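You operate a simulated robot arm through the tools that you are given. There is no shell and no other tool. Be economical: measure what you need, move in short steps, check, and stop when the job is done.

You run a simulated two-armed robot. Do the job below in one go: nothing can be reset, and whatever is moved stays where it is left.

Task
Shut the base door. Press the scale button two times. Take the wax block from the top of the long bench and leave it in the tipper bin floor. Put the banded gauge from the top of the long bench in the tray a23 floor. Fetch the plain can and set it on the panel on the top of the counter bench. Fetch the clean filter from the top of the goods bench and stand it in the tray c25 floor. Do these in any order. Set down upright: wax block, banded gauge, plain can, clean filter.

The check looks at the end state, three seconds after you hand in, the way a careful person would. Anything else that was tipped, shoved, dropped, spilled or broken makes it a failure.

Robot
Two 7-joint arms with vacuum grippers on one trunk, on a base that drives. Base frame: it is fixed to the floor where the robot stands at the start and does not move with it; the origin is under the middle of the robot, x ahead of it, y to its left, z up. Lengths are in mm, angles in degrees, forces in N, time in s.
The left shoulder is at the start at [70, 174, 729], the right one opposite. With the tool pointing down near the work surface each hand reaches from about 120 to 760 mm from the robot's upright axis, wherever it stands, measured 20 degrees to its own side. Places, roughly: banded gauge [-3250, -5750, 750]; base door [700, 100, 300]; clean filter (6x6x15 cm) [-4200, -7200, 800]; panel [-3750, -7750, 750]; plain can [-4250, -7250, 250]; scale button [2000, -1800, 900]; tipper bin floor (20x20 cm) [-3960, -4860, 800]; tray A23 floor (19x16 cm) [-3820, -5200, 800]; tray C25 floor (24x15 cm) [-1160, -6860, 620]; wax block [-3500, -5500, 750]. Payload 3.5 kg a hand.
Tool frame (each hand has its own): the origin (TCP) lies in the middle of the cups' lips, and z points out of the cups. The gripper has 2 cups of 32 mm across, covering 32 by 80 mm (tool x, y); the bellows give 10 mm. With the vacuum on, a cup seals on a smooth face that it is pressed against (1 to 4 N); it does not hold porous or soft things. The pull reaches 76 N.
Orientation is that of the tool frame in the base frame, as a unit quaternion [x, y, z, w]. With the cups facing straight down, the tool's x points along the base's -x, its y along +y and its z along -z.

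Tools
- The arms move only by the tool jog_arm. It takes "left_steps", "right_steps" or both (then of equal length, played together; a hand with none holds still); each is a list of rows, each a list of 7 numbers: the turn, a rotation vector about the base's x, y, z in units of 60 degrees (1.0 is 60 degrees), then the shift along the base's x, y, z in units of 400 mm (1.0 is 400 mm), then the vacuum: 1 switches it on, 0 off. In form: [[wx, wy, wz, dx, dy, dz, suction], ...]. A call has 1 to 10 rows; each row is the pose to reach, as a shift and turn from the pose commanded when the call began. A call with a number of a shift or a turn outside -1 to 1 is refused whole. Each row takes 0.2 s and may step no farther than 50 mm and 8.6 degrees from the row before; otherwise, or with a gripper value out of range, the whole call is refused. Where a pose cannot be reached the arm comes as near as it can. A force on the tool above 40 N (or 10 N above the force at the start of the call, whichever is more), or a blocked arm, ends the call early, and 0.2 s more pass. The pull builds up within a second once a cup has sealed. Time passes only in rows, and 0.2 s behind the last, so rows that repeat a pose give it time. The reply holds the time, the measured pose of the TCP, the force on the tool along the base axes and the pull of the vacuum, in the units named above and with some noise, with the torque about the TCP (base axes, N m) and any sound that the robot's microphone picked up, and new pictures: "show" is both (left out), scene, wrist or none (wrist: the cameras of the hands that moved).
- Cameras (640 x 400 px; columns grow to the right, rows downward): "scene" is now at [112.4, 38.4, 1021.3]; the picture's right is [0.53, -0.85, 0.00], its down [-0.69, -0.43, -0.59] and it looks along [0.50, 0.31, -0.81] (base axes); focal length 291 px, centre (320, 200). "left" rides on the left gripper at [74, -19, -110] in its tool frame; the picture's right is [0.25, 0.97, 0.00], its down [-0.77, 0.20, -0.60] and it looks along [-0.58, 0.15, 0.80] (tool axes); focal length 218 px, centre (320, 200). "right" rides on the right gripper at [74, 19, -110] in its tool frame; the picture's right is [-0.25, 0.97, 0.00], its down [-0.77, -0.20, -0.60] and it looks along [-0.58, -0.15, 0.80] (tool axes); focal length 218 px, centre (320, 200). There is no depth. A picture from a camera that has moved, and an enlarged one, comes with that camera's place and axes in the base frame and with its lens.
- move_column(by): slides the trunk up (or, below 0, down) by that many mm; the arms and the scene camera ride with it, the base frame stays. It gives what a move gives, with no picture.
- base_move(legs): drives the robot by 1 to 6 legs, each [ahead, turn to the left] in mm and degrees, along the robot's own axes; the way and the turn of a leg run together, so that a leg with both is an arc; at most 1500 mm and 180 degrees a leg. The arms and the cameras ride along, it lands a little off, and it stops where it bumps. It gives what a move gives, and a new picture of the scene camera.
- head_to(pan, tilt): turns the head with the scene camera to pan (to the left, within 86 degrees either way) and tilt (down, from -29 to 69), counted from straight ahead of the robot. It gives what a move gives, and a new picture of the scene camera.
- inspect(camera, box): a new picture of the part [left, top, right, bottom] of that camera's present view, enlarged. No time passes.
- hand_in(): hands the job in; it is judged then, once.

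Go step by step. Nothing tells you exact positions but the pictures and the camera data: compare them with the known pose of the tool, close in by small moves and look again before you grip or let go. The budget is 165 turns and 260 pictures, counting those below and the enlarged ones. Unless the task says otherwise, let go and move clear before handing in.

The tools are called by a JSON object that holds its "api" and its "payload". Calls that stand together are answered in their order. jog_arm: Moves the arms, as the interface text tells. Its arguments: {"type":"object","properties":{"left_steps":{"type":"array"},"right_steps":{"type":"array"},"show":{"type":"string","enum":["both","scene","wrist","none"]}},"required":[]} The other tools are called the same way: move_column (by) slides the trunk up or down; base_move (legs) drives the base; head_to (pan, tilt) turns the head that bears the scene camera; inspect (camera, box) takes an enlarged picture of a part of a camera's view; hand_in () hands the job in.

At the start:

```text
clock: 0.0
left_ee_pos: [351.4, 395.4, 525.5]
left_ee_rot: [0.0, 1.0, 0.001, 0.001]
left_contact_force: [-0.2, 0.5, -0.1]
left_torque: [-0.02, 0.01, -0.02]
left_pull: 0.0
right_ee_pos: [387.9, 1.2, 460.0]
right_ee_rot: [0.001, 1.0, 0.0, 0.0]
right_contact_force: [0.1, -0.3, -1.2]
right_torque: [-0.02, 0.05, 0.02]
right_pull: 0.1
trunk travel left (down, up): [-225.0, 615.0]
robot x, y, heading: [-1.9, 1.9, 0.1]
head pan, tilt: [31.7, 54.1]
```

scene: 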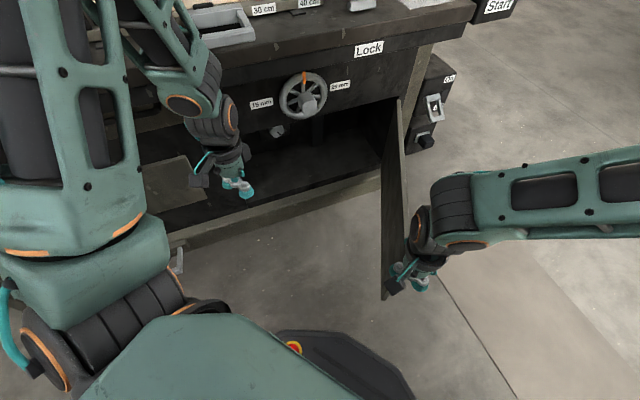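
right: 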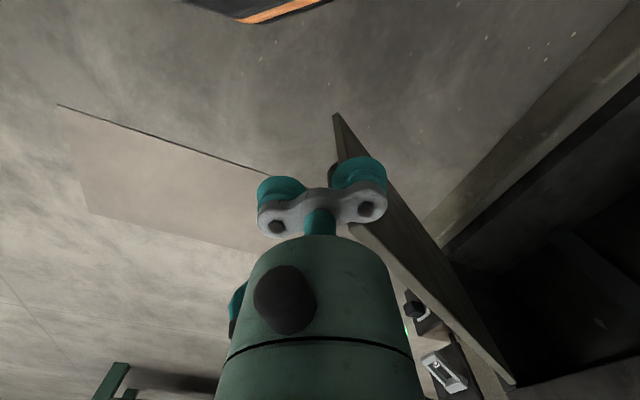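
left: 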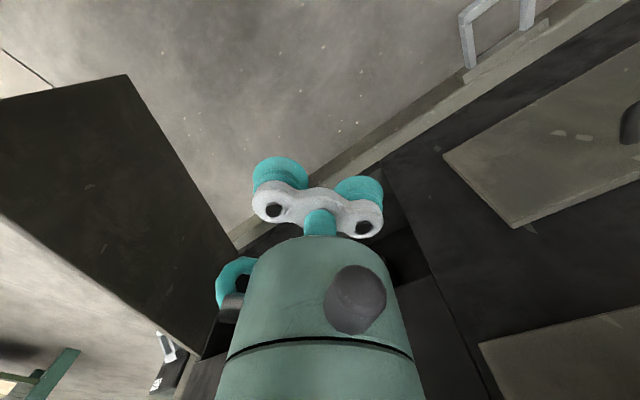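

I see an open door on the cabinet ahead-left, with its free edge near the right hand. I'll look at it from a few head angles first.

{"api": "head_to", "payload": {"pan": 20, "tilt": 35}}

{"api": "head_to", "payload": {"pan": -42, "tilt": 15}}

```text
clock: 0.8
left_ee_pos: [351.9, 395.3, 525.7]
left_ee_rot: [0.0, 1.0, 0.0, 0.0]
left_contact_force: [-0.8, -0.5, 0.2]
left_torque: [0.01, 0.01, -0.02]
left_pull: 0.0
right_ee_pos: [389.0, 2.2, 460.7]
right_ee_rot: [0.0, 1.0, 0.0, 0.0]
right_contact_force: [0.5, 0.8, -0.3]
right_torque: [0.0, -0.01, -0.01]
right_pull: 0.1
trunk travel left (down, up): [-225.0, 615.0]
robot x, y, heading: [0.0, -3.1, 0.1]
head pan, tilt: [20.0, 35.0]
camera scene: at [133.0, 30.2, 1048.3], right [0.34, -0.94, 0.0], down [-0.54, -0.2, -0.82], along [0.77, 0.28, -0.57], focal length 291 px, centre (320, 200)
```

scene: 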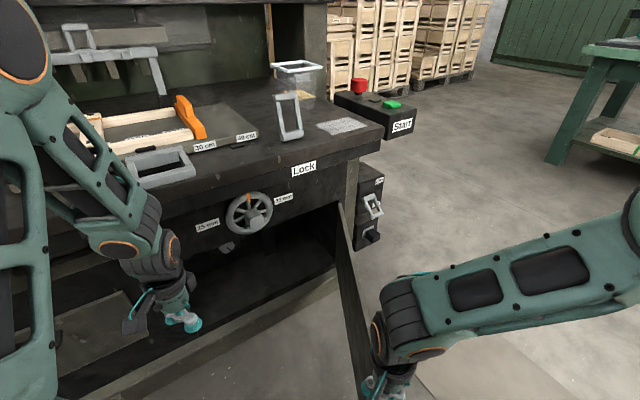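

```text
clock: 2.1
left_ee_pos: [351.0, 395.7, 525.5]
left_ee_rot: [0.001, 1.0, 0.0, 0.0]
left_contact_force: [0.1, 0.6, 0.6]
left_torque: [-0.01, 0.03, -0.02]
left_pull: 0.1
right_ee_pos: [387.2, 1.9, 459.3]
right_ee_rot: [0.001, 1.0, 0.0, 0.0]
right_contact_force: [0.4, -0.4, 0.1]
right_torque: [-0.02, -0.01, 0.0]
right_pull: 0.1
trunk travel left (down, up): [-225.0, 615.0]
robot x, y, heading: [-3.7, 1.3, 0.0]
head pan, tilt: [-42.0, 15.0]
camera scene: at [119.7, -62.4, 1080.4], right [-0.67, -0.74, 0.0], down [-0.19, 0.17, -0.97], along [0.72, -0.65, -0.26], focal length 291 px, centre (320, 200)
```

scene: 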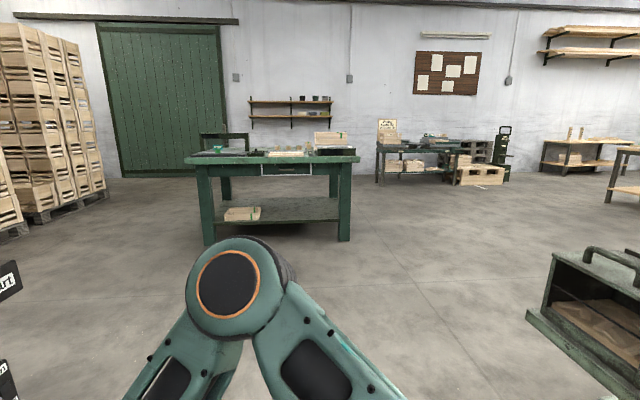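

The door is hinged near (975, 258), its free edge is near (465, 17) and its top is at z≈427. I'll bring the right hand to its outer face.

{"api": "jog_arm", "payload": {"right_steps": [[0, 0, 0, 0, -0.12, 0, 0], [0, 0, 0, 0.05, -0.225, 0, 0], [0, 0, 0, 0.16, -0.275, 0, 0], [0, 0, 0, 0.275, -0.275, 0, 0], [0, 0, 0, 0.39, -0.25, 0, 0], [0, 0, 0, 0.4575, -0.22, 0, 0], [0, 0, 0, 0.4575, -0.2, -0.11, 0], [0, 0, 0, 0.4575, -0.2, -0.22, 0], [0, 0, 0, 0.4575, -0.2, -0.325, 0]], "show": "wrist"}}

{"api": "head_to", "payload": {"pan": 20, "tilt": 48}}

```text
clock: 4.1
left_ee_pos: [352.4, 395.7, 526.3]
left_ee_rot: [0.001, 1.0, 0.0, 0.0]
left_contact_force: [0.6, 0.2, -0.5]
left_torque: [-0.01, -0.05, -0.02]
left_pull: 0.1
right_ee_pos: [569.8, -77.9, 329.7]
right_ee_rot: [0.0, 1.0, 0.0, -0.001]
right_contact_force: [-0.1, 0.6, -0.4]
right_torque: [-0.02, -0.01, 0.0]
right_pull: 0.0
trunk travel left (down, up): [-225.0, 615.0]
robot x, y, heading: [0.0, -2.3, -0.2]
head pan, tilt: [-42.0, 15.0]
camera right: at [496.8, -58.6, 439.4], right [0.25, 0.97, 0.0], down [0.77, -0.2, 0.6], along [0.58, -0.15, -0.8], focal length 218 px, centre (320, 200)
```

right: 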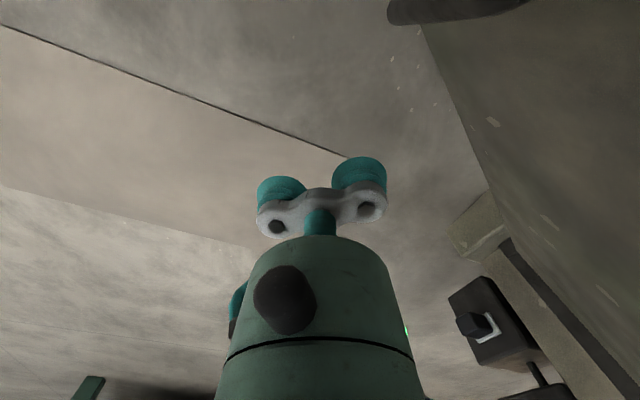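

```text
clock: 5.5
left_ee_pos: [353.0, 396.6, 525.3]
left_ee_rot: [0.0, 1.0, -0.001, 0.0]
left_contact_force: [-0.1, 0.2, 0.0]
left_torque: [-0.04, -0.05, 0.03]
left_pull: 0.0
right_ee_pos: [570.7, -78.9, 330.8]
right_ee_rot: [0.0, 1.0, 0.0, 0.0]
right_contact_force: [0.0, 0.7, 0.2]
right_torque: [0.03, -0.03, 0.02]
right_pull: 0.1
trunk travel left (down, up): [-225.0, 615.0]
robot x, y, heading: [-1.6, -1.6, -0.3]
head pan, tilt: [20.0, 48.0]
camera scene: at [124.4, 26.9, 1029.4], right [0.34, -0.94, 0.0], down [-0.7, -0.25, -0.67], along [0.63, 0.23, -0.74], focal length 291 px, centre (320, 200)
```

scene: 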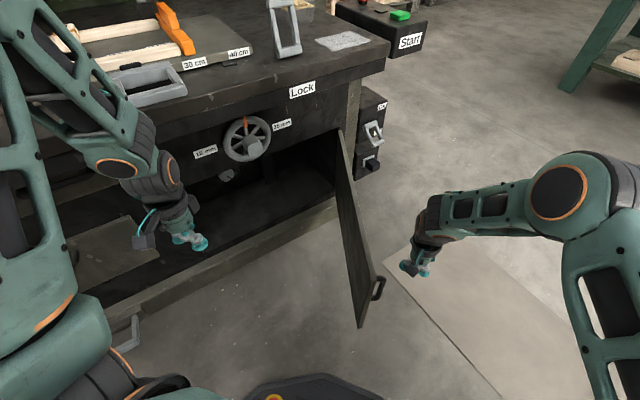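

The door is confirmed and it has a handle near its free edge. I'll press on the face inboard of the handle and swing it along its arc.

{"api": "jog_arm", "payload": {"right_steps": [[0, 0, 0, 0.075, 0.0425, 0, 0], [0, 0, 0, 0.15, 0.0825, 0, 0], [0, 0, 0, 0.1125, 0.1625, 0, 0], [0, 0, 0, 0.075, 0.2425, 0, 0], [0, 0, 0, 0.04, 0.3125, 0, 0], [0, 0, 0, 0.01, 0.3725, 0, 0], [0, 0, 0, -0.0275, 0.46, 0, 0], [0, 0, 0, -0.055, 0.555, 0, 0], [0, 0, 0, -0.0775, 0.6475, 0, 0]], "show": "scene"}}

```text
clock: 7.5
left_ee_pos: [351.3, 395.4, 526.4]
left_ee_rot: [0.0, 1.0, 0.0, 0.0]
left_contact_force: [-0.5, -0.4, -0.4]
left_torque: [0.01, 0.01, 0.0]
left_pull: 0.1
right_ee_pos: [523.2, 126.6, 328.2]
right_ee_rot: [-0.001, 1.0, 0.0, 0.001]
right_contact_force: [0.2, 0.3, -0.6]
right_torque: [0.05, -0.01, 0.0]
right_pull: 0.1
right hand out of reach, approached as far as the arm can: row 7, 8, 9
trunk travel left (down, up): [-225.0, 615.0]
robot x, y, heading: [0.0, -1.8, 0.1]
head pan, tilt: [20.0, 48.0]
camera scene: at [124.1, 26.9, 1029.4], right [0.34, -0.94, 0.0], down [-0.7, -0.25, -0.67], along [0.63, 0.23, -0.74], focal length 291 px, centre (320, 200)
```

scene: 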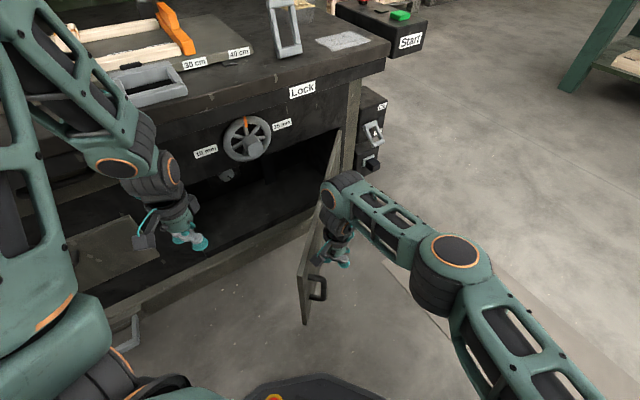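

The door is moving, but the right hand has reached its limit pointing straight down. I'll tilt the tool toward the door to reach farther.

{"api": "jog_arm", "payload": {"right_steps": [[0.14, 0, 0, 0, 0, 0, 0], [0.28, 0, 0, 0, 0, 0, 0], [0.42, 0, 0, 0, 0, 0, 0], [0.56, 0, 0, -0.01, 0.05, 0, 0], [0.7, 0, 0, -0.0125, 0.095, 0, 0], [0.8, 0, 0, -0.015, 0.19, 0, 0], [0.8, 0, 0, -0.0125, 0.285, 0, 0], [0.8, 0, 0, 0, 0.38, 0, 0]], "show": "scene"}}

```text
clock: 9.3
left_ee_pos: [352.9, 395.9, 525.0]
left_ee_rot: [0.0, 1.0, 0.0, 0.0]
left_contact_force: [-0.4, -0.6, 0.2]
left_torque: [0.01, 0.02, 0.01]
left_pull: 0.1
right_ee_pos: [524.4, 280.9, 331.1]
right_ee_rot: [-0.001, 0.913, 0.407, 0.001]
right_contact_force: [0.0, 0.1, 0.4]
right_torque: [0.0, 0.01, 0.02]
right_pull: 0.0
trunk travel left (down, up): [-225.0, 615.0]
robot x, y, heading: [-1.4, -0.9, -0.1]
head pan, tilt: [20.0, 48.0]
camera scene: at [124.2, 27.3, 1029.4], right [0.34, -0.94, 0.0], down [-0.7, -0.25, -0.67], along [0.63, 0.23, -0.74], focal length 291 px, centre (320, 200)
```

scene: 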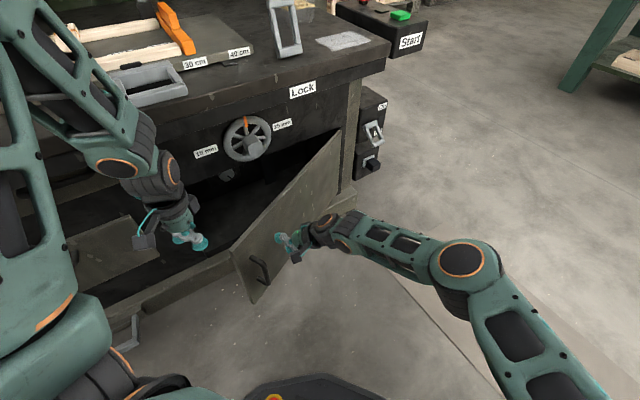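

The door is following well. I'll continue along the arc, yawing the tool to face the door.

{"api": "jog_arm", "payload": {"right_steps": [[0, 0, -0.1, 0.0075, 0.0975, 0, 0], [0, 0, -0.2, 0.0275, 0.1975, 0, 0], [0, 0, -0.3, 0.0575, 0.2975, 0, 0], [0, 0, -0.4, 0.095, 0.385, 0, 0], [0, 0, -0.45, 0.14, 0.4725, 0, 0], [0, 0, -0.5, 0.1875, 0.55, 0, 0]], "show": "scene"}}

```text
clock: 10.7
left_ee_pos: [353.2, 394.7, 525.1]
left_ee_rot: [-0.001, 1.0, 0.0, -0.001]
left_contact_force: [-0.2, 0.2, -1.0]
left_torque: [0.02, 0.02, 0.01]
left_pull: 0.1
right_ee_pos: [537.5, 337.1, 366.0]
right_ee_rot: [0.22, 0.887, 0.394, 0.098]
right_contact_force: [-0.1, -0.4, -0.3]
right_torque: [0.01, 0.0, 0.03]
right_pull: 0.1
right hand out of reach, approached as far as the arm can: row 1, 2, 3, 4, 5, 6
trunk travel left (down, up): [-225.0, 615.0]
robot x, y, heading: [0.1, -2.8, 0.1]
head pan, tilt: [20.0, 48.0]
camera scene: at [124.9, 26.8, 1029.2], right [0.34, -0.94, 0.0], down [-0.7, -0.25, -0.67], along [0.63, 0.23, -0.74], focal length 291 px, centre (320, 200)
```

scene: 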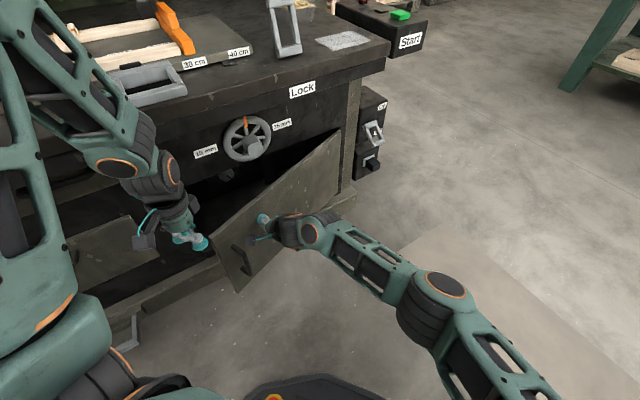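

The right hand is at its limit again. I'll pull the left hand back a bit, then use a gentle base arc to push the door most of the way shut.

{"api": "jog_arm", "payload": {"left_steps": [[0, 0, 0, -0.075, -0.025, 0.05, 0], [0, 0, 0, -0.15, -0.05, 0.1, 0], [0, 0, 0, -0.225, -0.075, 0.15, 0]], "show": "none"}}

{"api": "base_move", "payload": {"legs": [[110, 10]]}}

```text
clock: 11.5
left_ee_pos: [297.9, 389.2, 594.9]
left_ee_rot: [0.0, 1.0, 0.0, -0.001]
left_contact_force: [-0.7, 0.4, 0.2]
left_torque: [-0.01, 0.03, 0.0]
left_pull: 0.1
left hand out of reach, approached as far as the arm can: row 2, 3
right_ee_pos: [538.5, 336.0, 366.5]
right_ee_rot: [0.22, 0.887, 0.395, 0.098]
right_contact_force: [-0.3, 0.4, 0.0]
right_torque: [0.0, -0.01, 0.02]
right_pull: 0.1
trunk travel left (down, up): [-225.0, 615.0]
robot x, y, heading: [2.8, 0.6, 0.1]
head pan, tilt: [20.0, 48.0]
```

```text
clock: 12.7
left_ee_pos: [338.0, 442.9, 593.5]
left_ee_rot: [-0.084, 0.996, -0.001, -0.001]
left_contact_force: [0.6, 0.2, -0.3]
left_torque: [0.0, 0.02, -0.01]
left_pull: 0.0
right_ee_pos: [584.8, 432.2, 366.0]
right_ee_rot: [0.146, 0.902, 0.4, 0.065]
right_contact_force: [0.5, -0.3, -0.4]
right_torque: [0.02, 0.01, 0.01]
right_pull: 0.1
trunk travel left (down, up): [-225.0, 615.0]
robot x, y, heading: [109.5, 9.6, 9.6]
head pan, tilt: [20.0, 48.0]
camera scene: at [227.6, 57.1, 1029.3], right [0.5, -0.87, 0.0], down [-0.65, -0.37, -0.67], along [0.58, 0.33, -0.74], focal length 291 px, centre (320, 200)
```

scene: 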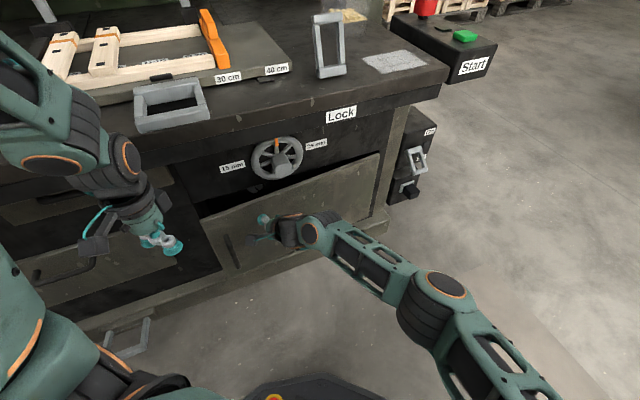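

Almost shut; one more short arc.

{"api": "base_move", "payload": {"legs": [[50, 4]]}}

```text
clock: 13.6
left_ee_pos: [356.3, 468.9, 593.9]
left_ee_rot: [-0.119, 0.993, -0.001, -0.001]
left_contact_force: [1.0, 0.1, -1.4]
left_torque: [-0.02, 0.0, 0.0]
left_pull: 0.0
right_ee_pos: [601.1, 474.2, 365.8]
right_ee_rot: [0.114, 0.906, 0.404, 0.05]
right_contact_force: [-2.1, -3.9, -1.6]
right_torque: [0.08, -0.04, -0.02]
right_pull: 0.1
trunk travel left (down, up): [-225.0, 615.0]
robot x, y, heading: [160.1, 19.3, 13.7]
head pan, tilt: [20.0, 48.0]
camera scene: at [272.9, 75.2, 1029.3], right [0.56, -0.83, 0.0], down [-0.62, -0.41, -0.67], along [0.56, 0.37, -0.74], focal length 291 px, centre (320, 200)
```

scene: 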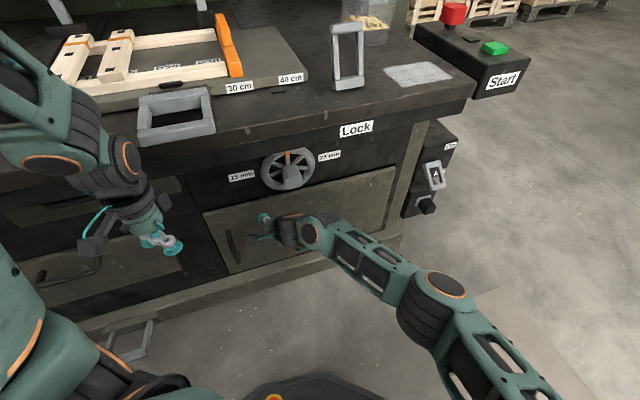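

The door looks shut and there is a contact force; I'll press a bit more to confirm.

{"api": "jog_arm", "payload": {"right_steps": [[0, 0, 0, 0.02, 0.027, 0, 0], [0, 0, 0, 0.04, 0.053, 0, 0], [0, 0, 0, 0.04, 0.053, 0, 0]], "show": "none"}}

{"api": "inspect", "payload": {"camera": "scene", "box": [180, 110, 440, 290]}}

```text
clock: 14.4
left_ee_pos: [355.2, 468.5, 594.0]
left_ee_rot: [-0.12, 0.993, -0.001, 0.0]
left_contact_force: [-0.5, 1.1, 0.7]
left_torque: [-0.01, -0.03, 0.01]
left_pull: 0.1
right_ee_pos: [607.8, 474.4, 365.5]
right_ee_rot: [0.113, 0.907, 0.403, 0.051]
right_contact_force: [-6.4, -8.0, -4.4]
right_torque: [0.23, -0.18, 0.03]
right_pull: 0.0
right hand out of reach, approached as far as the arm can: row 1, 2, 3
trunk travel left (down, up): [-225.0, 615.0]
robot x, y, heading: [157.2, 23.1, 13.6]
head pan, tilt: [20.0, 48.0]
```

```text
2.22 times, centred on (310, 200) of scene
camera zoom: at [272.5, 74.8, 1029.3], right [0.56, -0.83, 0.0], down [-0.62, -0.41, -0.67], along [0.56, 0.37, -0.74], focal length 646 px, centre (342, 200)
```

zoom: 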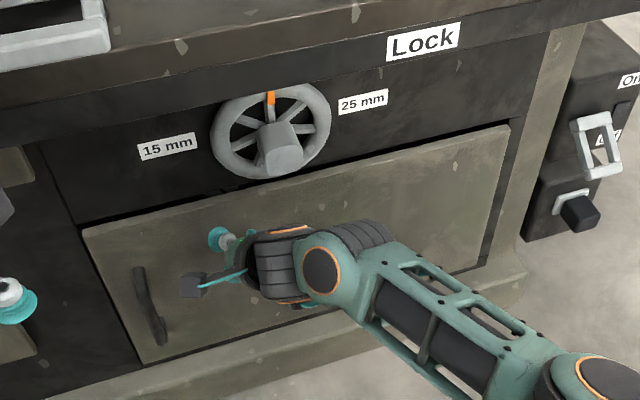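

{"api": "base_move", "payload": {"legs": [[15, 1]]}}

```text
clock: 15.1
left_ee_pos: [357.9, 470.0, 594.1]
left_ee_rot: [-0.123, 0.992, -0.001, 0.0]
left_contact_force: [-0.1, 0.0, 0.4]
left_torque: [0.0, -0.03, -0.02]
left_pull: 0.0
right_ee_pos: [606.4, 477.8, 364.0]
right_ee_rot: [0.107, 0.909, 0.4, 0.046]
right_contact_force: [-8.1, -7.4, 3.3]
right_torque: [0.34, -0.33, -0.06]
right_pull: 0.0
trunk travel left (down, up): [-225.0, 615.0]
robot x, y, heading: [163.3, 21.4, 14.0]
head pan, tilt: [20.0, 48.0]
stopped in leg 1: the force on the tool passed its limit (the readings are from after the stop); the commanded pose is now the measured one
camera scene: at [277.1, 76.5, 1029.4], right [0.56, -0.83, 0.0], down [-0.61, -0.42, -0.67], along [0.55, 0.38, -0.74], focal length 291 px, centre (320, 200)
```

scene: 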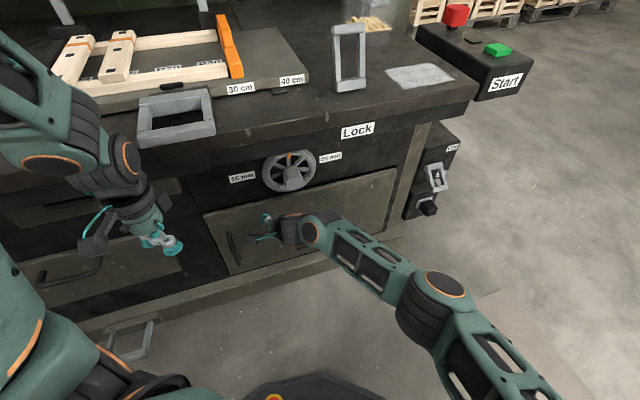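

The door is shut. I'll back off, level the right tool and turn toward the scale table.

{"api": "base_move", "payload": {"legs": [[-250, 0]]}}

{"api": "jog_arm", "payload": {"right_steps": [[-0.12, 0, 0, -0.05, -0.05, 0.1, 0], [-0.24, 0, 0, -0.1, -0.1, 0.2, 0], [-0.36, 0, 0, -0.15, -0.15, 0.3, 0], [-0.48, 0, 0, -0.2, -0.2, 0.35, 0], [-0.6, 0, 0, -0.25, -0.3, 0.4, 0], [-0.72, 0, 0, -0.25, -0.4, 0.4, 0], [-0.8, 0, 0, -0.25, -0.5, 0.4, 0], [-0.8, 0, 0, -0.25, -0.6, 0.4, 0]], "show": "none"}}

{"api": "head_to", "payload": {"pan": 0, "tilt": 25}}

```text
clock: 17.0
left_ee_pos: [115.0, 409.0, 593.4]
left_ee_rot: [-0.123, 0.992, -0.001, -0.001]
left_contact_force: [0.0, 0.1, 0.0]
left_torque: [-0.04, -0.02, 0.01]
left_pull: 0.1
right_ee_pos: [361.9, 417.4, 364.0]
right_ee_rot: [0.107, 0.909, 0.4, 0.047]
right_contact_force: [0.5, 0.4, -0.3]
right_torque: [-0.04, 0.01, -0.02]
right_pull: 0.0
trunk travel left (down, up): [-225.0, 615.0]
robot x, y, heading: [-81.0, -39.3, 14.1]
head pan, tilt: [20.0, 48.0]
camera scene: at [34.7, 15.8, 1029.4], right [0.56, -0.83, 0.0], down [-0.61, -0.42, -0.67], along [0.55, 0.38, -0.74], focal length 291 px, centre (320, 200)
```

scene: 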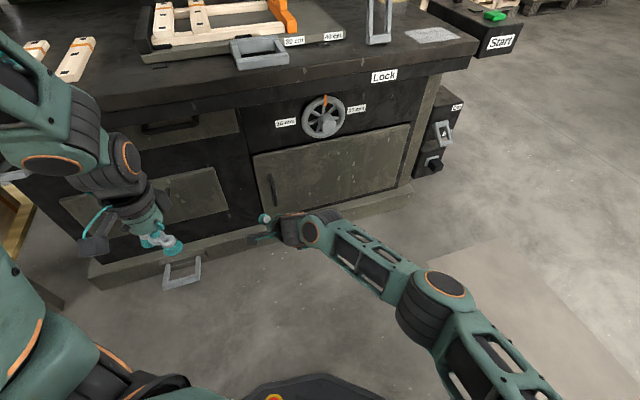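

```text
clock: 18.8
left_ee_pos: [113.7, 409.3, 593.3]
left_ee_rot: [-0.124, 0.992, 0.0, -0.001]
left_contact_force: [-0.5, 0.1, -0.5]
left_torque: [-0.01, 0.01, 0.01]
left_pull: 0.0
right_ee_pos: [263.8, 177.6, 524.5]
right_ee_rot: [0.079, 0.993, -0.004, 0.085]
right_contact_force: [0.4, -0.2, -0.1]
right_torque: [0.01, -0.04, 0.02]
right_pull: 0.0
right hand out of reach, approached as far as the arm can: row 3, 4, 5, 6
trunk travel left (down, up): [-225.0, 615.0]
robot x, y, heading: [-77.6, -43.4, 14.3]
head pan, tilt: [20.0, 48.0]
```

```text
clock: 19.6
left_ee_pos: [114.0, 409.8, 592.8]
left_ee_rot: [-0.124, 0.992, 0.0, 0.0]
left_contact_force: [-0.2, 0.0, -0.1]
left_torque: [0.0, 0.02, -0.02]
left_pull: 0.1
right_ee_pos: [263.8, 179.2, 524.9]
right_ee_rot: [0.079, 0.993, -0.003, 0.085]
right_contact_force: [-0.2, -0.3, -0.6]
right_torque: [0.02, -0.02, -0.02]
right_pull: 0.1
trunk travel left (down, up): [-225.0, 615.0]
robot x, y, heading: [-79.0, -39.7, 14.4]
head pan, tilt: [0.0, 25.0]
camera scene: at [59.1, -5.7, 1064.1], right [0.25, -0.97, 0.0], down [-0.41, -0.1, -0.91], along [0.88, 0.22, -0.42], focal length 291 px, centre (320, 200)
```

scene: 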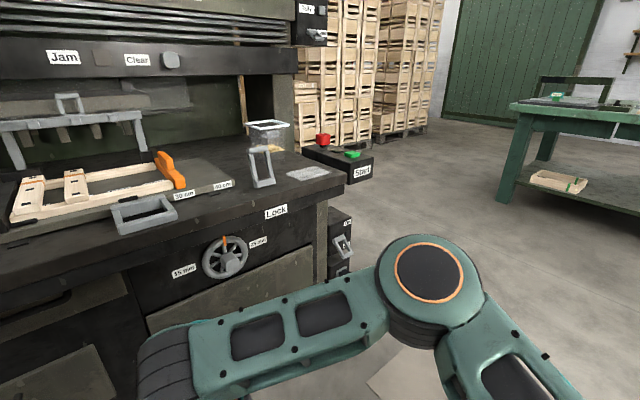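

I'll level the right tool and head toward the scale table on the right.

{"api": "jog_arm", "payload": {"right_steps": [[0, 0.08, 0.1, 0.03, -0.11, 0.02, 0], [0, 0.13, 0.2, 0.06, -0.22, 0.04, 0], [0, 0.162, 0.3, 0.09, -0.33, 0.06, 0], [0, 0.162, 0.39, 0.12, -0.44, 0.08, 0]], "show": "none"}}

{"api": "base_move", "payload": {"legs": [[0, -54.6], [1400, 0]]}}

```text
clock: 20.6
left_ee_pos: [114.1, 409.4, 593.6]
left_ee_rot: [-0.123, 0.992, 0.0, 0.0]
left_contact_force: [0.1, 0.0, 0.3]
left_torque: [-0.02, -0.02, -0.01]
left_pull: 0.1
right_ee_pos: [310.1, 2.4, 558.5]
right_ee_rot: [-0.125, 0.992, 0.008, 0.001]
right_contact_force: [-0.6, -0.7, 0.6]
right_torque: [0.01, -0.02, 0.03]
right_pull: 0.0
trunk travel left (down, up): [-225.0, 615.0]
robot x, y, heading: [-80.4, -36.2, 14.3]
head pan, tilt: [0.0, 25.0]
```

```text
clock: 30.0
left_ee_pos: [1463.1, -838.4, 592.6]
left_ee_rot: [0.342, 0.94, 0.0, -0.001]
left_contact_force: [0.6, -0.4, -1.2]
left_torque: [0.0, 0.0, -0.02]
left_pull: 0.1
right_ee_pos: [1248.9, -1236.7, 558.4]
right_ee_rot: [0.341, 0.94, 0.007, 0.004]
right_contact_force: [-0.8, 0.1, 0.0]
right_torque: [0.0, 0.0, 0.02]
right_pull: 0.0
trunk travel left (down, up): [-225.0, 615.0]
robot x, y, heading: [986.6, -945.9, -40.0]
head pan, tilt: [0.0, 25.0]
camera scene: at [1094.6, -1036.4, 1064.1], right [-0.64, -0.76, 0.0], down [-0.32, 0.27, -0.91], along [0.69, -0.58, -0.42], focal length 291 px, centre (320, 200)
```

scene: 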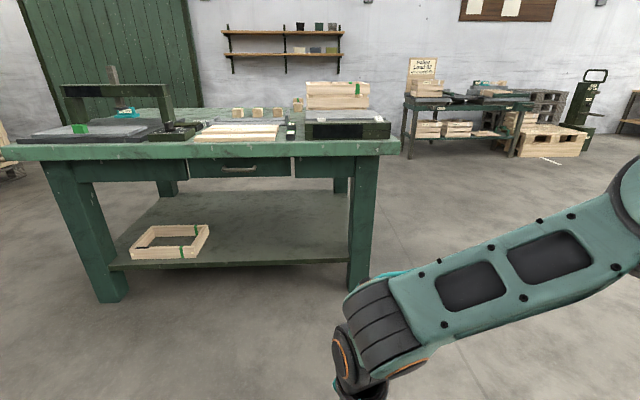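

{"api": "inspect", "payload": {"camera": "scene", "box": [160, 60, 420, 200]}}

```text
2.46 times, centred on (290, 130) of scene
camera zoom: at [1094.6, -1036.4, 1064.1], right [-0.64, -0.76, 0.0], down [-0.32, 0.27, -0.91], along [0.69, -0.58, -0.42], focal length 715 px, centre (394, 372)
```

zoom: 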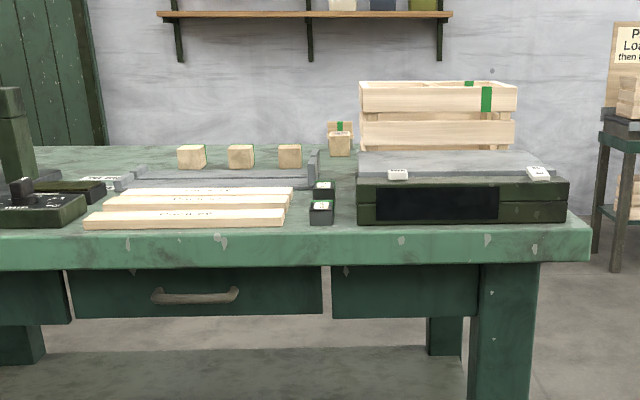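

The scale is on the right side of the table, with a crate on it and two white buttons on its front. I'll raise the trunk and approach.

{"api": "move_column", "payload": {"by": 450}}

{"api": "base_move", "payload": {"legs": [[400, -3]]}}

{"api": "head_to", "payload": {"pan": -5, "tilt": 55}}

```text
refused: 450 is not a number from -400 to 400
```

```text
clock: 32.5
left_ee_pos: [1768.4, -1130.6, 592.2]
left_ee_rot: [0.369, 0.929, 0.0, -0.001]
left_contact_force: [0.2, 0.0, 0.2]
left_torque: [0.0, 0.02, -0.03]
left_pull: 0.0
right_ee_pos: [1530.9, -1516.2, 558.6]
right_ee_rot: [0.368, 0.93, 0.006, 0.004]
right_contact_force: [0.4, -0.2, -0.4]
right_torque: [0.01, 0.02, 0.03]
right_pull: 0.1
trunk travel left (down, up): [-225.0, 615.0]
robot x, y, heading: [1285.0, -1210.9, -43.4]
head pan, tilt: [0.0, 25.0]
camera scene: at [1388.5, -1308.8, 1064.1], right [-0.69, -0.73, 0.0], down [-0.31, 0.29, -0.91], along [0.66, -0.62, -0.42], focal length 291 px, centre (320, 200)
```

scene: 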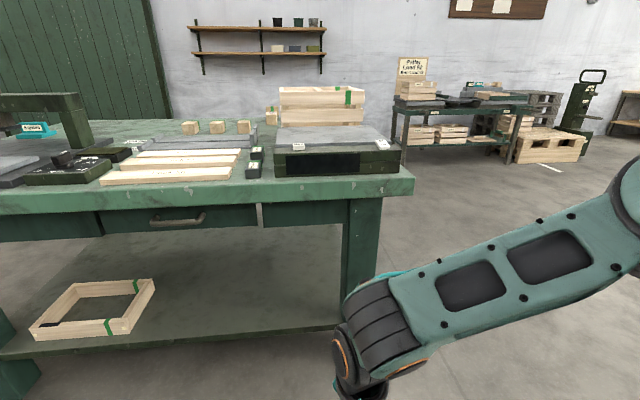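

```text
clock: 33.5
left_ee_pos: [1768.0, -1132.6, 593.2]
left_ee_rot: [0.369, 0.929, -0.001, -0.001]
left_contact_force: [0.6, 0.0, -0.6]
left_torque: [0.02, 0.04, 0.0]
left_pull: 0.0
right_ee_pos: [1530.3, -1515.9, 559.1]
right_ee_rot: [0.369, 0.93, 0.006, 0.004]
right_contact_force: [0.4, -0.5, 0.0]
right_torque: [0.0, -0.01, 0.0]
right_pull: 0.1
trunk travel left (down, up): [-225.0, 615.0]
robot x, y, heading: [1283.5, -1209.8, -43.3]
head pan, tilt: [-5.0, 55.0]
camera scene: at [1369.2, -1299.2, 1020.2], right [-0.75, -0.67, 0.0], down [-0.54, 0.61, -0.57], along [0.38, -0.43, -0.82], focal length 291 px, centre (320, 200)
```

scene: 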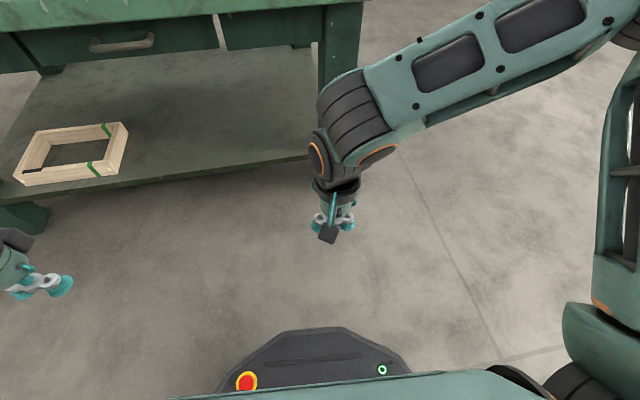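

The hands are still below the table top and clear of it. I'll raise the trunk in place.

{"api": "move_column", "payload": {"by": 400}}

{"api": "head_to", "payload": {"pan": -5, "tilt": 45}}

```text
clock: 37.3
left_ee_pos: [1768.3, -1131.6, 993.4]
left_ee_rot: [0.369, 0.929, 0.001, -0.001]
left_contact_force: [-0.1, -0.1, -0.4]
left_torque: [-0.01, -0.01, -0.02]
left_pull: 0.0
right_ee_pos: [1530.4, -1517.0, 957.5]
right_ee_rot: [0.368, 0.93, 0.006, 0.005]
right_contact_force: [0.0, -0.5, -0.1]
right_torque: [0.0, 0.01, -0.01]
right_pull: 0.1
trunk travel left (down, up): [-625.0, 215.0]
robot x, y, heading: [1285.6, -1209.4, -43.4]
head pan, tilt: [-5.0, 55.0]
```

```text
clock: 38.0
left_ee_pos: [1768.3, -1133.0, 993.4]
left_ee_rot: [0.37, 0.929, 0.0, 0.0]
left_contact_force: [-0.2, -0.8, -0.6]
left_torque: [-0.03, -0.02, 0.0]
left_pull: 0.0
right_ee_pos: [1530.7, -1515.6, 959.7]
right_ee_rot: [0.368, 0.93, 0.006, 0.004]
right_contact_force: [-0.3, 0.0, 0.3]
right_torque: [0.01, 0.02, 0.02]
right_pull: 0.1
trunk travel left (down, up): [-625.0, 215.0]
robot x, y, heading: [1285.8, -1209.8, -43.1]
head pan, tilt: [-5.0, 45.0]
camera scene: at [1375.3, -1306.1, 1433.5], right [-0.75, -0.67, 0.0], down [-0.47, 0.53, -0.71], along [0.47, -0.53, -0.71], focal length 291 px, centre (320, 200)
```

scene: 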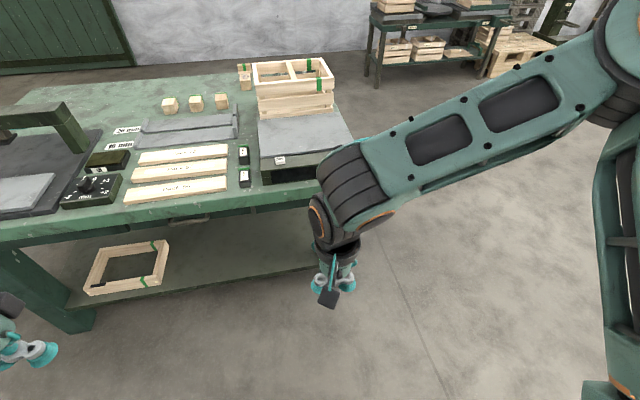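

{"api": "inspect", "payload": {"camera": "scene", "box": [220, 100, 370, 200]}}

{"api": "inspect", "payload": {"camera": "right", "box": [0, 0, 640, 400]}}

```text
4.00 times, centred on (295, 150) of scene
camera zoom: at [1375.3, -1306.1, 1433.5], right [-0.75, -0.67, 0.0], down [-0.47, 0.53, -0.71], along [0.47, -0.53, -0.71], focal length 1162 px, centre (420, 400)
```

zoom: 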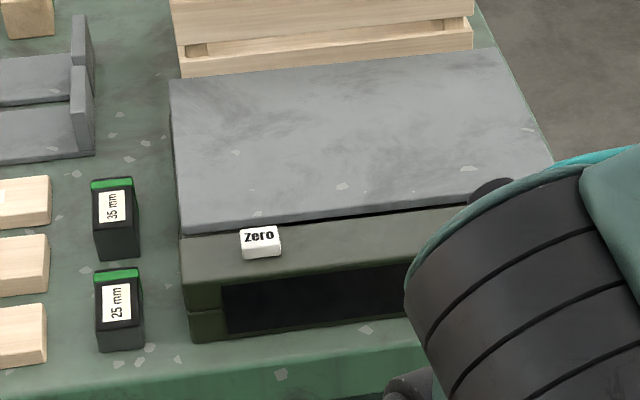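

```text
1.00 times, centred on (320, 200) of right
camera zoom: at [1489.0, -1452.4, 1069.0], right [0.85, 0.53, 0.01], down [0.42, -0.68, 0.6], along [0.33, -0.51, -0.8], focal length 218 px, centre (320, 200)
```

zoom: 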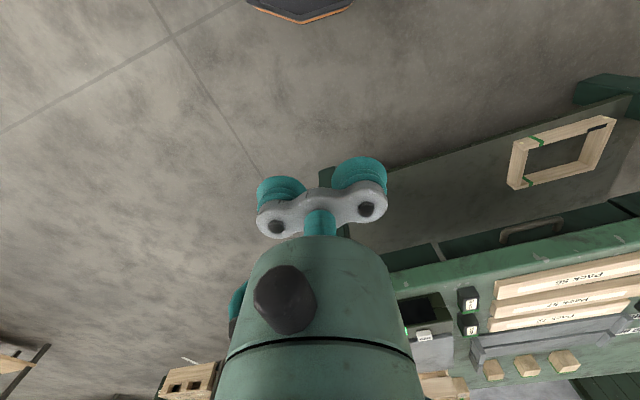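

The left label reads "Zero". I'll move the arm aside to see the right end of the scale.

{"api": "jog_arm", "payload": {"right_steps": [[0, 0, 0, -0.08, -0.09, 0, 0], [0, 0, 0, -0.16, -0.18, 0, 0], [0, 0, 0, -0.24, -0.26, 0, 0], [0, 0, 0, -0.32, -0.34, 0, 0], [0, 0, 0, -0.4, -0.42, 0, 0]], "show": "scene"}}

{"api": "inspect", "payload": {"camera": "scene", "box": [240, 100, 420, 220]}}

```text
clock: 39.2
left_ee_pos: [1766.4, -1133.0, 994.5]
left_ee_rot: [0.369, 0.929, 0.0, 0.0]
left_contact_force: [0.7, 0.2, 0.0]
left_torque: [0.0, -0.03, -0.01]
left_pull: 0.1
right_ee_pos: [1368.7, -1684.6, 958.2]
right_ee_rot: [0.368, 0.93, 0.007, 0.006]
right_contact_force: [0.6, -0.2, -0.8]
right_torque: [0.01, -0.03, 0.0]
right_pull: 0.0
trunk travel left (down, up): [-625.0, 215.0]
robot x, y, heading: [1287.6, -1214.8, -43.5]
head pan, tilt: [-5.0, 45.0]
camera scene: at [1373.7, -1306.7, 1433.6], right [-0.75, -0.67, 0.0], down [-0.47, 0.53, -0.71], along [0.47, -0.53, -0.71], focal length 291 px, centre (320, 200)
```

scene: 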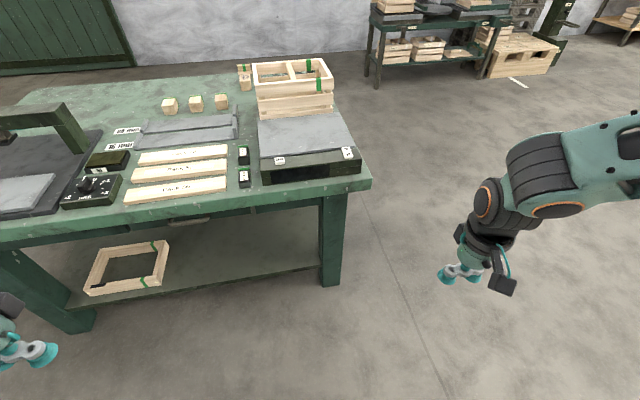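

```text
3.33 times, centred on (330, 160) of scene
camera zoom: at [1373.7, -1306.7, 1433.6], right [-0.75, -0.67, 0.0], down [-0.47, 0.53, -0.71], along [0.47, -0.53, -0.71], focal length 969 px, centre (287, 333)
```

zoom: 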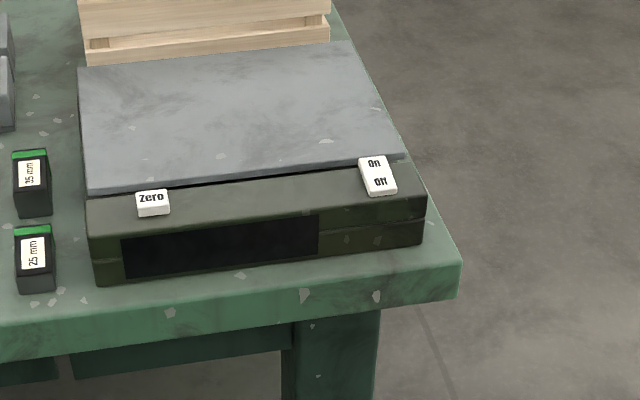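

"Zero" is a push button at about (1962, −1777, 875); the other control is an On/Off rocker. I'll drive closer and turn slightly so the right hand faces the button.

{"api": "base_move", "payload": {"legs": [[230, 0], [0, 13]]}}

{"api": "head_to", "payload": {"pan": -10, "tilt": 58}}

```text
clock: 41.8
left_ee_pos: [1905.4, -1186.3, 992.0]
left_ee_rot: [0.262, 0.965, -0.001, 0.0]
left_contact_force: [0.6, 0.6, 0.7]
left_torque: [0.01, 0.0, -0.02]
left_pull: 0.1
right_ee_pos: [1638.3, -1812.0, 957.0]
right_ee_rot: [0.263, 0.965, 0.007, 0.004]
right_contact_force: [0.0, 0.5, -0.9]
right_torque: [0.0, 0.02, 0.01]
right_pull: 0.1
trunk travel left (down, up): [-625.0, 215.0]
robot x, y, heading: [1454.3, -1369.1, -30.8]
head pan, tilt: [-5.0, 45.0]
camera scene: at [1561.4, -1442.1, 1433.6], right [-0.58, -0.81, 0.0], down [-0.58, 0.41, -0.71], along [0.58, -0.41, -0.71], focal length 291 px, centre (320, 200)
```

scene: 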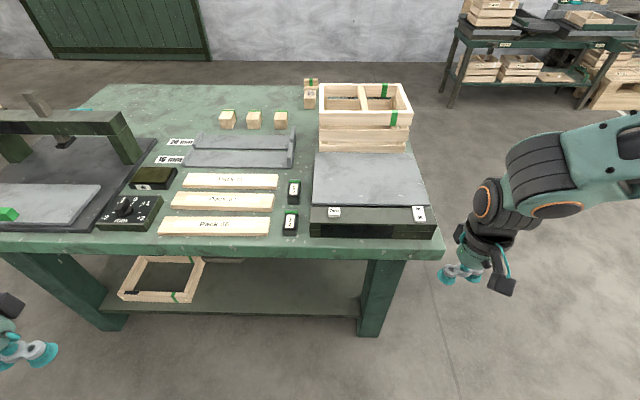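

```text
clock: 42.5
left_ee_pos: [1906.0, -1185.7, 993.4]
left_ee_rot: [0.263, 0.965, -0.001, 0.0]
left_contact_force: [-0.3, -0.2, 1.0]
left_torque: [-0.01, -0.06, 0.0]
left_pull: 0.0
right_ee_pos: [1638.7, -1810.6, 958.8]
right_ee_rot: [0.263, 0.965, 0.006, 0.003]
right_contact_force: [0.2, 0.2, -0.2]
right_torque: [0.02, 0.03, 0.0]
right_pull: 0.1
trunk travel left (down, up): [-625.0, 215.0]
robot x, y, heading: [1452.6, -1372.1, -30.7]
head pan, tilt: [-10.0, 58.0]
camera scene: at [1547.7, -1439.3, 1416.5], right [-0.65, -0.76, 0.0], down [-0.64, 0.55, -0.53], along [0.4, -0.34, -0.85], focal length 291 px, centre (320, 200)
```

scene: 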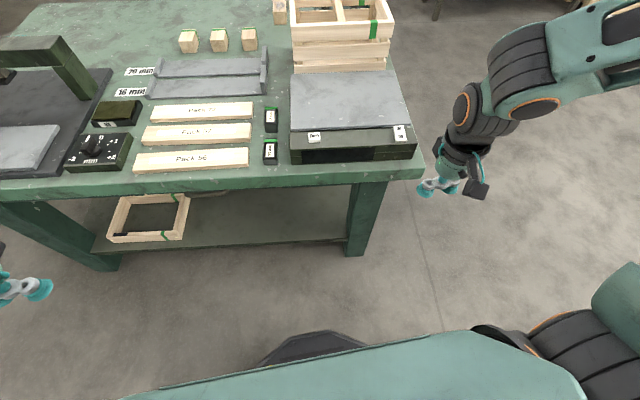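

Zero is at about (1961, −1773, 870). I'll bring the right hand to hover so its left cup sits over the button.

{"api": "jog_arm", "payload": {"right_steps": [[0, 0, -0.05, 0.11, 0, 0, 0], [0, 0, -0.1, 0.22, 0, 0, 0], [0, 0, -0.15, 0.33, 0.02, 0, 0], [0, 0, -0.18, 0.44, 0.04, 0, 0], [0, 0, -0.18, 0.55, 0.05, 0, 0], [0, 0, -0.18, 0.66, 0.057, -0.03, 0], [0, 0, -0.18, 0.7575, 0.057, -0.07, 0]]}}

{"api": "inspect", "payload": {"camera": "scene", "box": [240, 80, 440, 205]}}

```text
clock: 44.1
left_ee_pos: [1909.0, -1185.6, 993.3]
left_ee_rot: [0.263, 0.965, 0.0, -0.001]
left_contact_force: [-0.4, 0.0, 0.0]
left_torque: [0.03, -0.01, -0.01]
left_pull: 0.1
right_ee_pos: [1945.6, -1787.6, 930.4]
right_ee_rot: [0.352, 0.936, 0.006, 0.004]
right_contact_force: [0.0, 0.7, -0.7]
right_torque: [0.0, 0.01, -0.02]
right_pull: 0.1
trunk travel left (down, up): [-625.0, 215.0]
robot x, y, heading: [1450.8, -1366.9, -30.7]
head pan, tilt: [-10.0, 58.0]
camera scene: at [1549.8, -1439.3, 1416.3], right [-0.65, -0.76, 0.0], down [-0.65, 0.55, -0.53], along [0.4, -0.34, -0.85], focal length 291 px, centre (320, 200)
camera right: at [1903.0, -1724.4, 1041.6], right [0.83, 0.56, 0.01], down [0.44, -0.66, 0.6], along [0.35, -0.49, -0.8], focal length 218 px, centre (320, 200)
```

scene: 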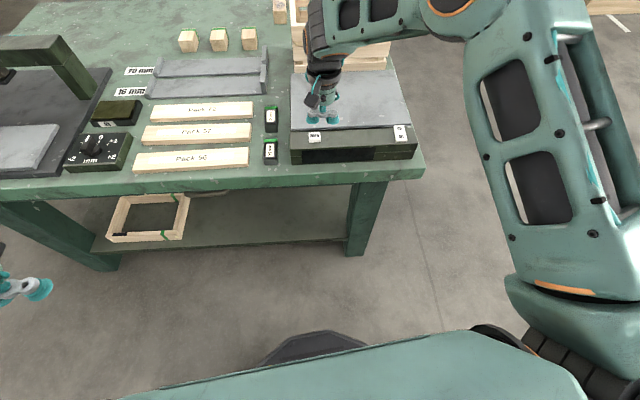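
right: 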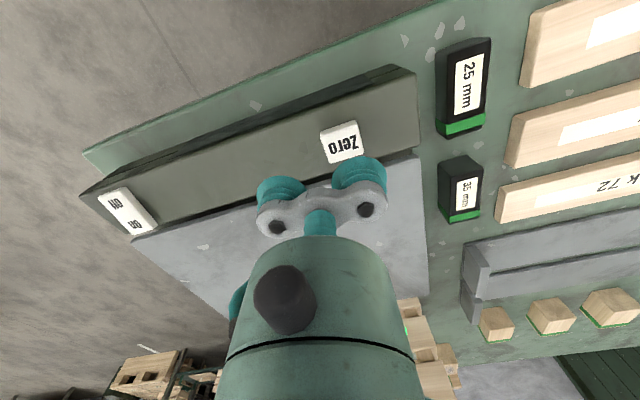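

```text
3.20 times, centred on (340, 142) of scene
camera zoom: at [1549.8, -1439.3, 1416.3], right [-0.65, -0.76, 0.0], down [-0.65, 0.55, -0.53], along [0.4, -0.34, -0.85], focal length 930 px, centre (256, 384)
```

zoom: 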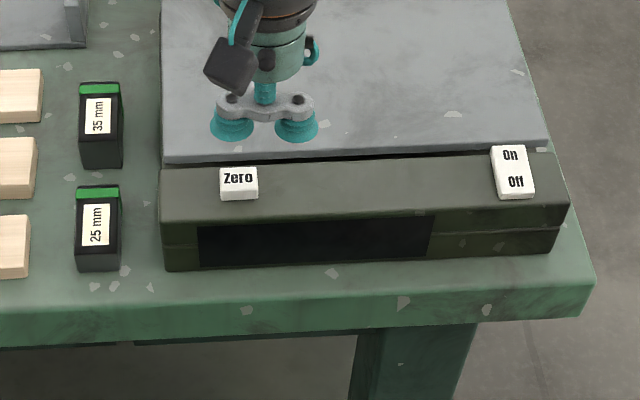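

The left cup is over Zero. I'll descend and press slowly while listening.

{"api": "jog_arm", "payload": {"right_steps": [[0, 0, 0, -0.01, 0.0075, -0.06, 0], [0, 0, 0, -0.01, 0.0075, -0.11, 0], [0, 0, 0, -0.01, 0.0075, -0.13, 0], [0, 0, 0, -0.01, 0.0075, -0.14, 0], [0, 0, 0, -0.01, 0.0075, -0.15, 0]], "show": "wrist"}}

```text
clock: 45.3
left_ee_pos: [1906.3, -1185.4, 992.3]
left_ee_rot: [0.263, 0.965, -0.001, 0.0]
left_contact_force: [0.6, -0.2, 0.4]
left_torque: [0.0, -0.03, 0.02]
left_pull: 0.1
right_ee_pos: [1939.2, -1786.7, 870.8]
right_ee_rot: [0.352, 0.936, 0.007, 0.004]
right_contact_force: [-0.7, -1.1, 1.8]
right_torque: [-0.03, 0.0, 0.03]
right_pull: 0.2
trunk travel left (down, up): [-625.0, 215.0]
robot x, y, heading: [1450.6, -1369.5, -30.5]
head pan, tilt: [-10.0, 58.0]
heard: click
camera right: at [1894.7, -1722.9, 981.8], right [0.83, 0.56, 0.02], down [0.44, -0.67, 0.6], along [0.35, -0.49, -0.8], focal length 218 px, centre (320, 200)
```

right: 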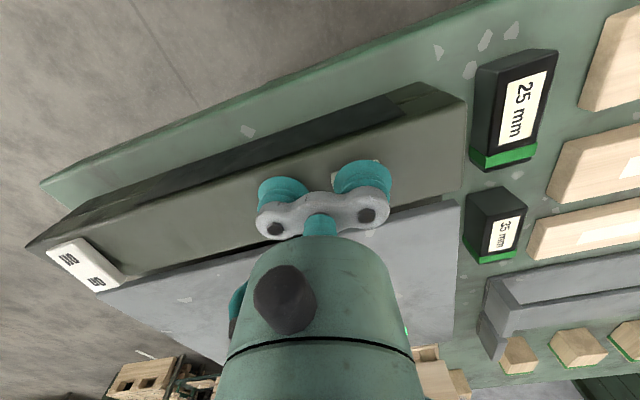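

One click heard. I'll lift clear, then press a second time by the same amount and lift away.

{"api": "jog_arm", "payload": {"right_steps": [[0, 0, 0, 0, 0, 0.05, 0], [0, 0, 0, 0, 0, 0.075, 0], [0, 0, 0, 0, 0, 0.075, 0]], "show": "none"}}

{"api": "jog_arm", "payload": {"right_steps": [[0, 0, 0, 0, 0, -0.04, 0], [0, 0, 0, 0, 0, -0.055, 0], [0, 0, 0, 0, 0, -0.065, 0], [0, 0, 0, 0, 0, -0.075, 0]], "show": "none"}}

{"api": "jog_arm", "payload": {"right_steps": [[0, 0, 0, 0, 0, 0.05, 0], [0, 0, 0, 0, 0, 0.12, 0], [0, 0, 0, 0, 0, 0.2, 0]], "show": "wrist"}}

```text
clock: 46.1
left_ee_pos: [1905.9, -1185.7, 992.6]
left_ee_rot: [0.263, 0.965, -0.001, -0.001]
left_contact_force: [0.0, -0.4, 0.6]
left_torque: [0.02, 0.02, 0.02]
left_pull: 0.1
right_ee_pos: [1939.0, -1785.6, 900.6]
right_ee_rot: [0.353, 0.936, 0.006, 0.003]
right_contact_force: [0.0, -0.6, -0.2]
right_torque: [-0.01, -0.01, 0.01]
right_pull: 0.2
trunk travel left (down, up): [-625.0, 215.0]
robot x, y, heading: [1454.5, -1371.9, -30.4]
head pan, tilt: [-10.0, 58.0]
```

```text
clock: 47.1
left_ee_pos: [1905.1, -1185.6, 993.1]
left_ee_rot: [0.263, 0.965, -0.001, -0.002]
left_contact_force: [0.1, -0.7, -0.2]
left_torque: [0.01, 0.0, 0.02]
left_pull: 0.0
right_ee_pos: [1939.1, -1785.3, 869.3]
right_ee_rot: [0.353, 0.936, 0.006, 0.004]
right_contact_force: [-0.3, -1.0, 2.5]
right_torque: [0.0, 0.01, -0.01]
right_pull: 0.1
trunk travel left (down, up): [-625.0, 215.0]
robot x, y, heading: [1452.5, -1370.0, -30.4]
head pan, tilt: [-10.0, 58.0]
heard: click
```

```text
clock: 47.9
left_ee_pos: [1905.6, -1185.2, 993.9]
left_ee_rot: [0.263, 0.965, -0.001, -0.001]
left_contact_force: [0.1, -0.4, 0.4]
left_torque: [-0.05, 0.01, 0.02]
left_pull: 0.0
right_ee_pos: [1938.1, -1783.5, 950.8]
right_ee_rot: [0.351, 0.936, 0.006, 0.003]
right_contact_force: [-0.4, 0.2, 0.7]
right_torque: [-0.04, 0.0, 0.0]
right_pull: 0.1
trunk travel left (down, up): [-625.0, 215.0]
robot x, y, heading: [1452.8, -1372.7, -30.6]
head pan, tilt: [-10.0, 58.0]
camera right: at [1894.4, -1721.0, 1061.3], right [0.83, 0.56, 0.02], down [0.44, -0.66, 0.6], along [0.35, -0.49, -0.8], focal length 218 px, centre (320, 200)
```

right: 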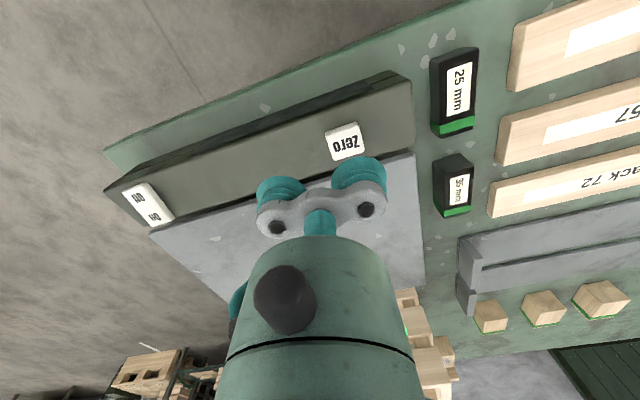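

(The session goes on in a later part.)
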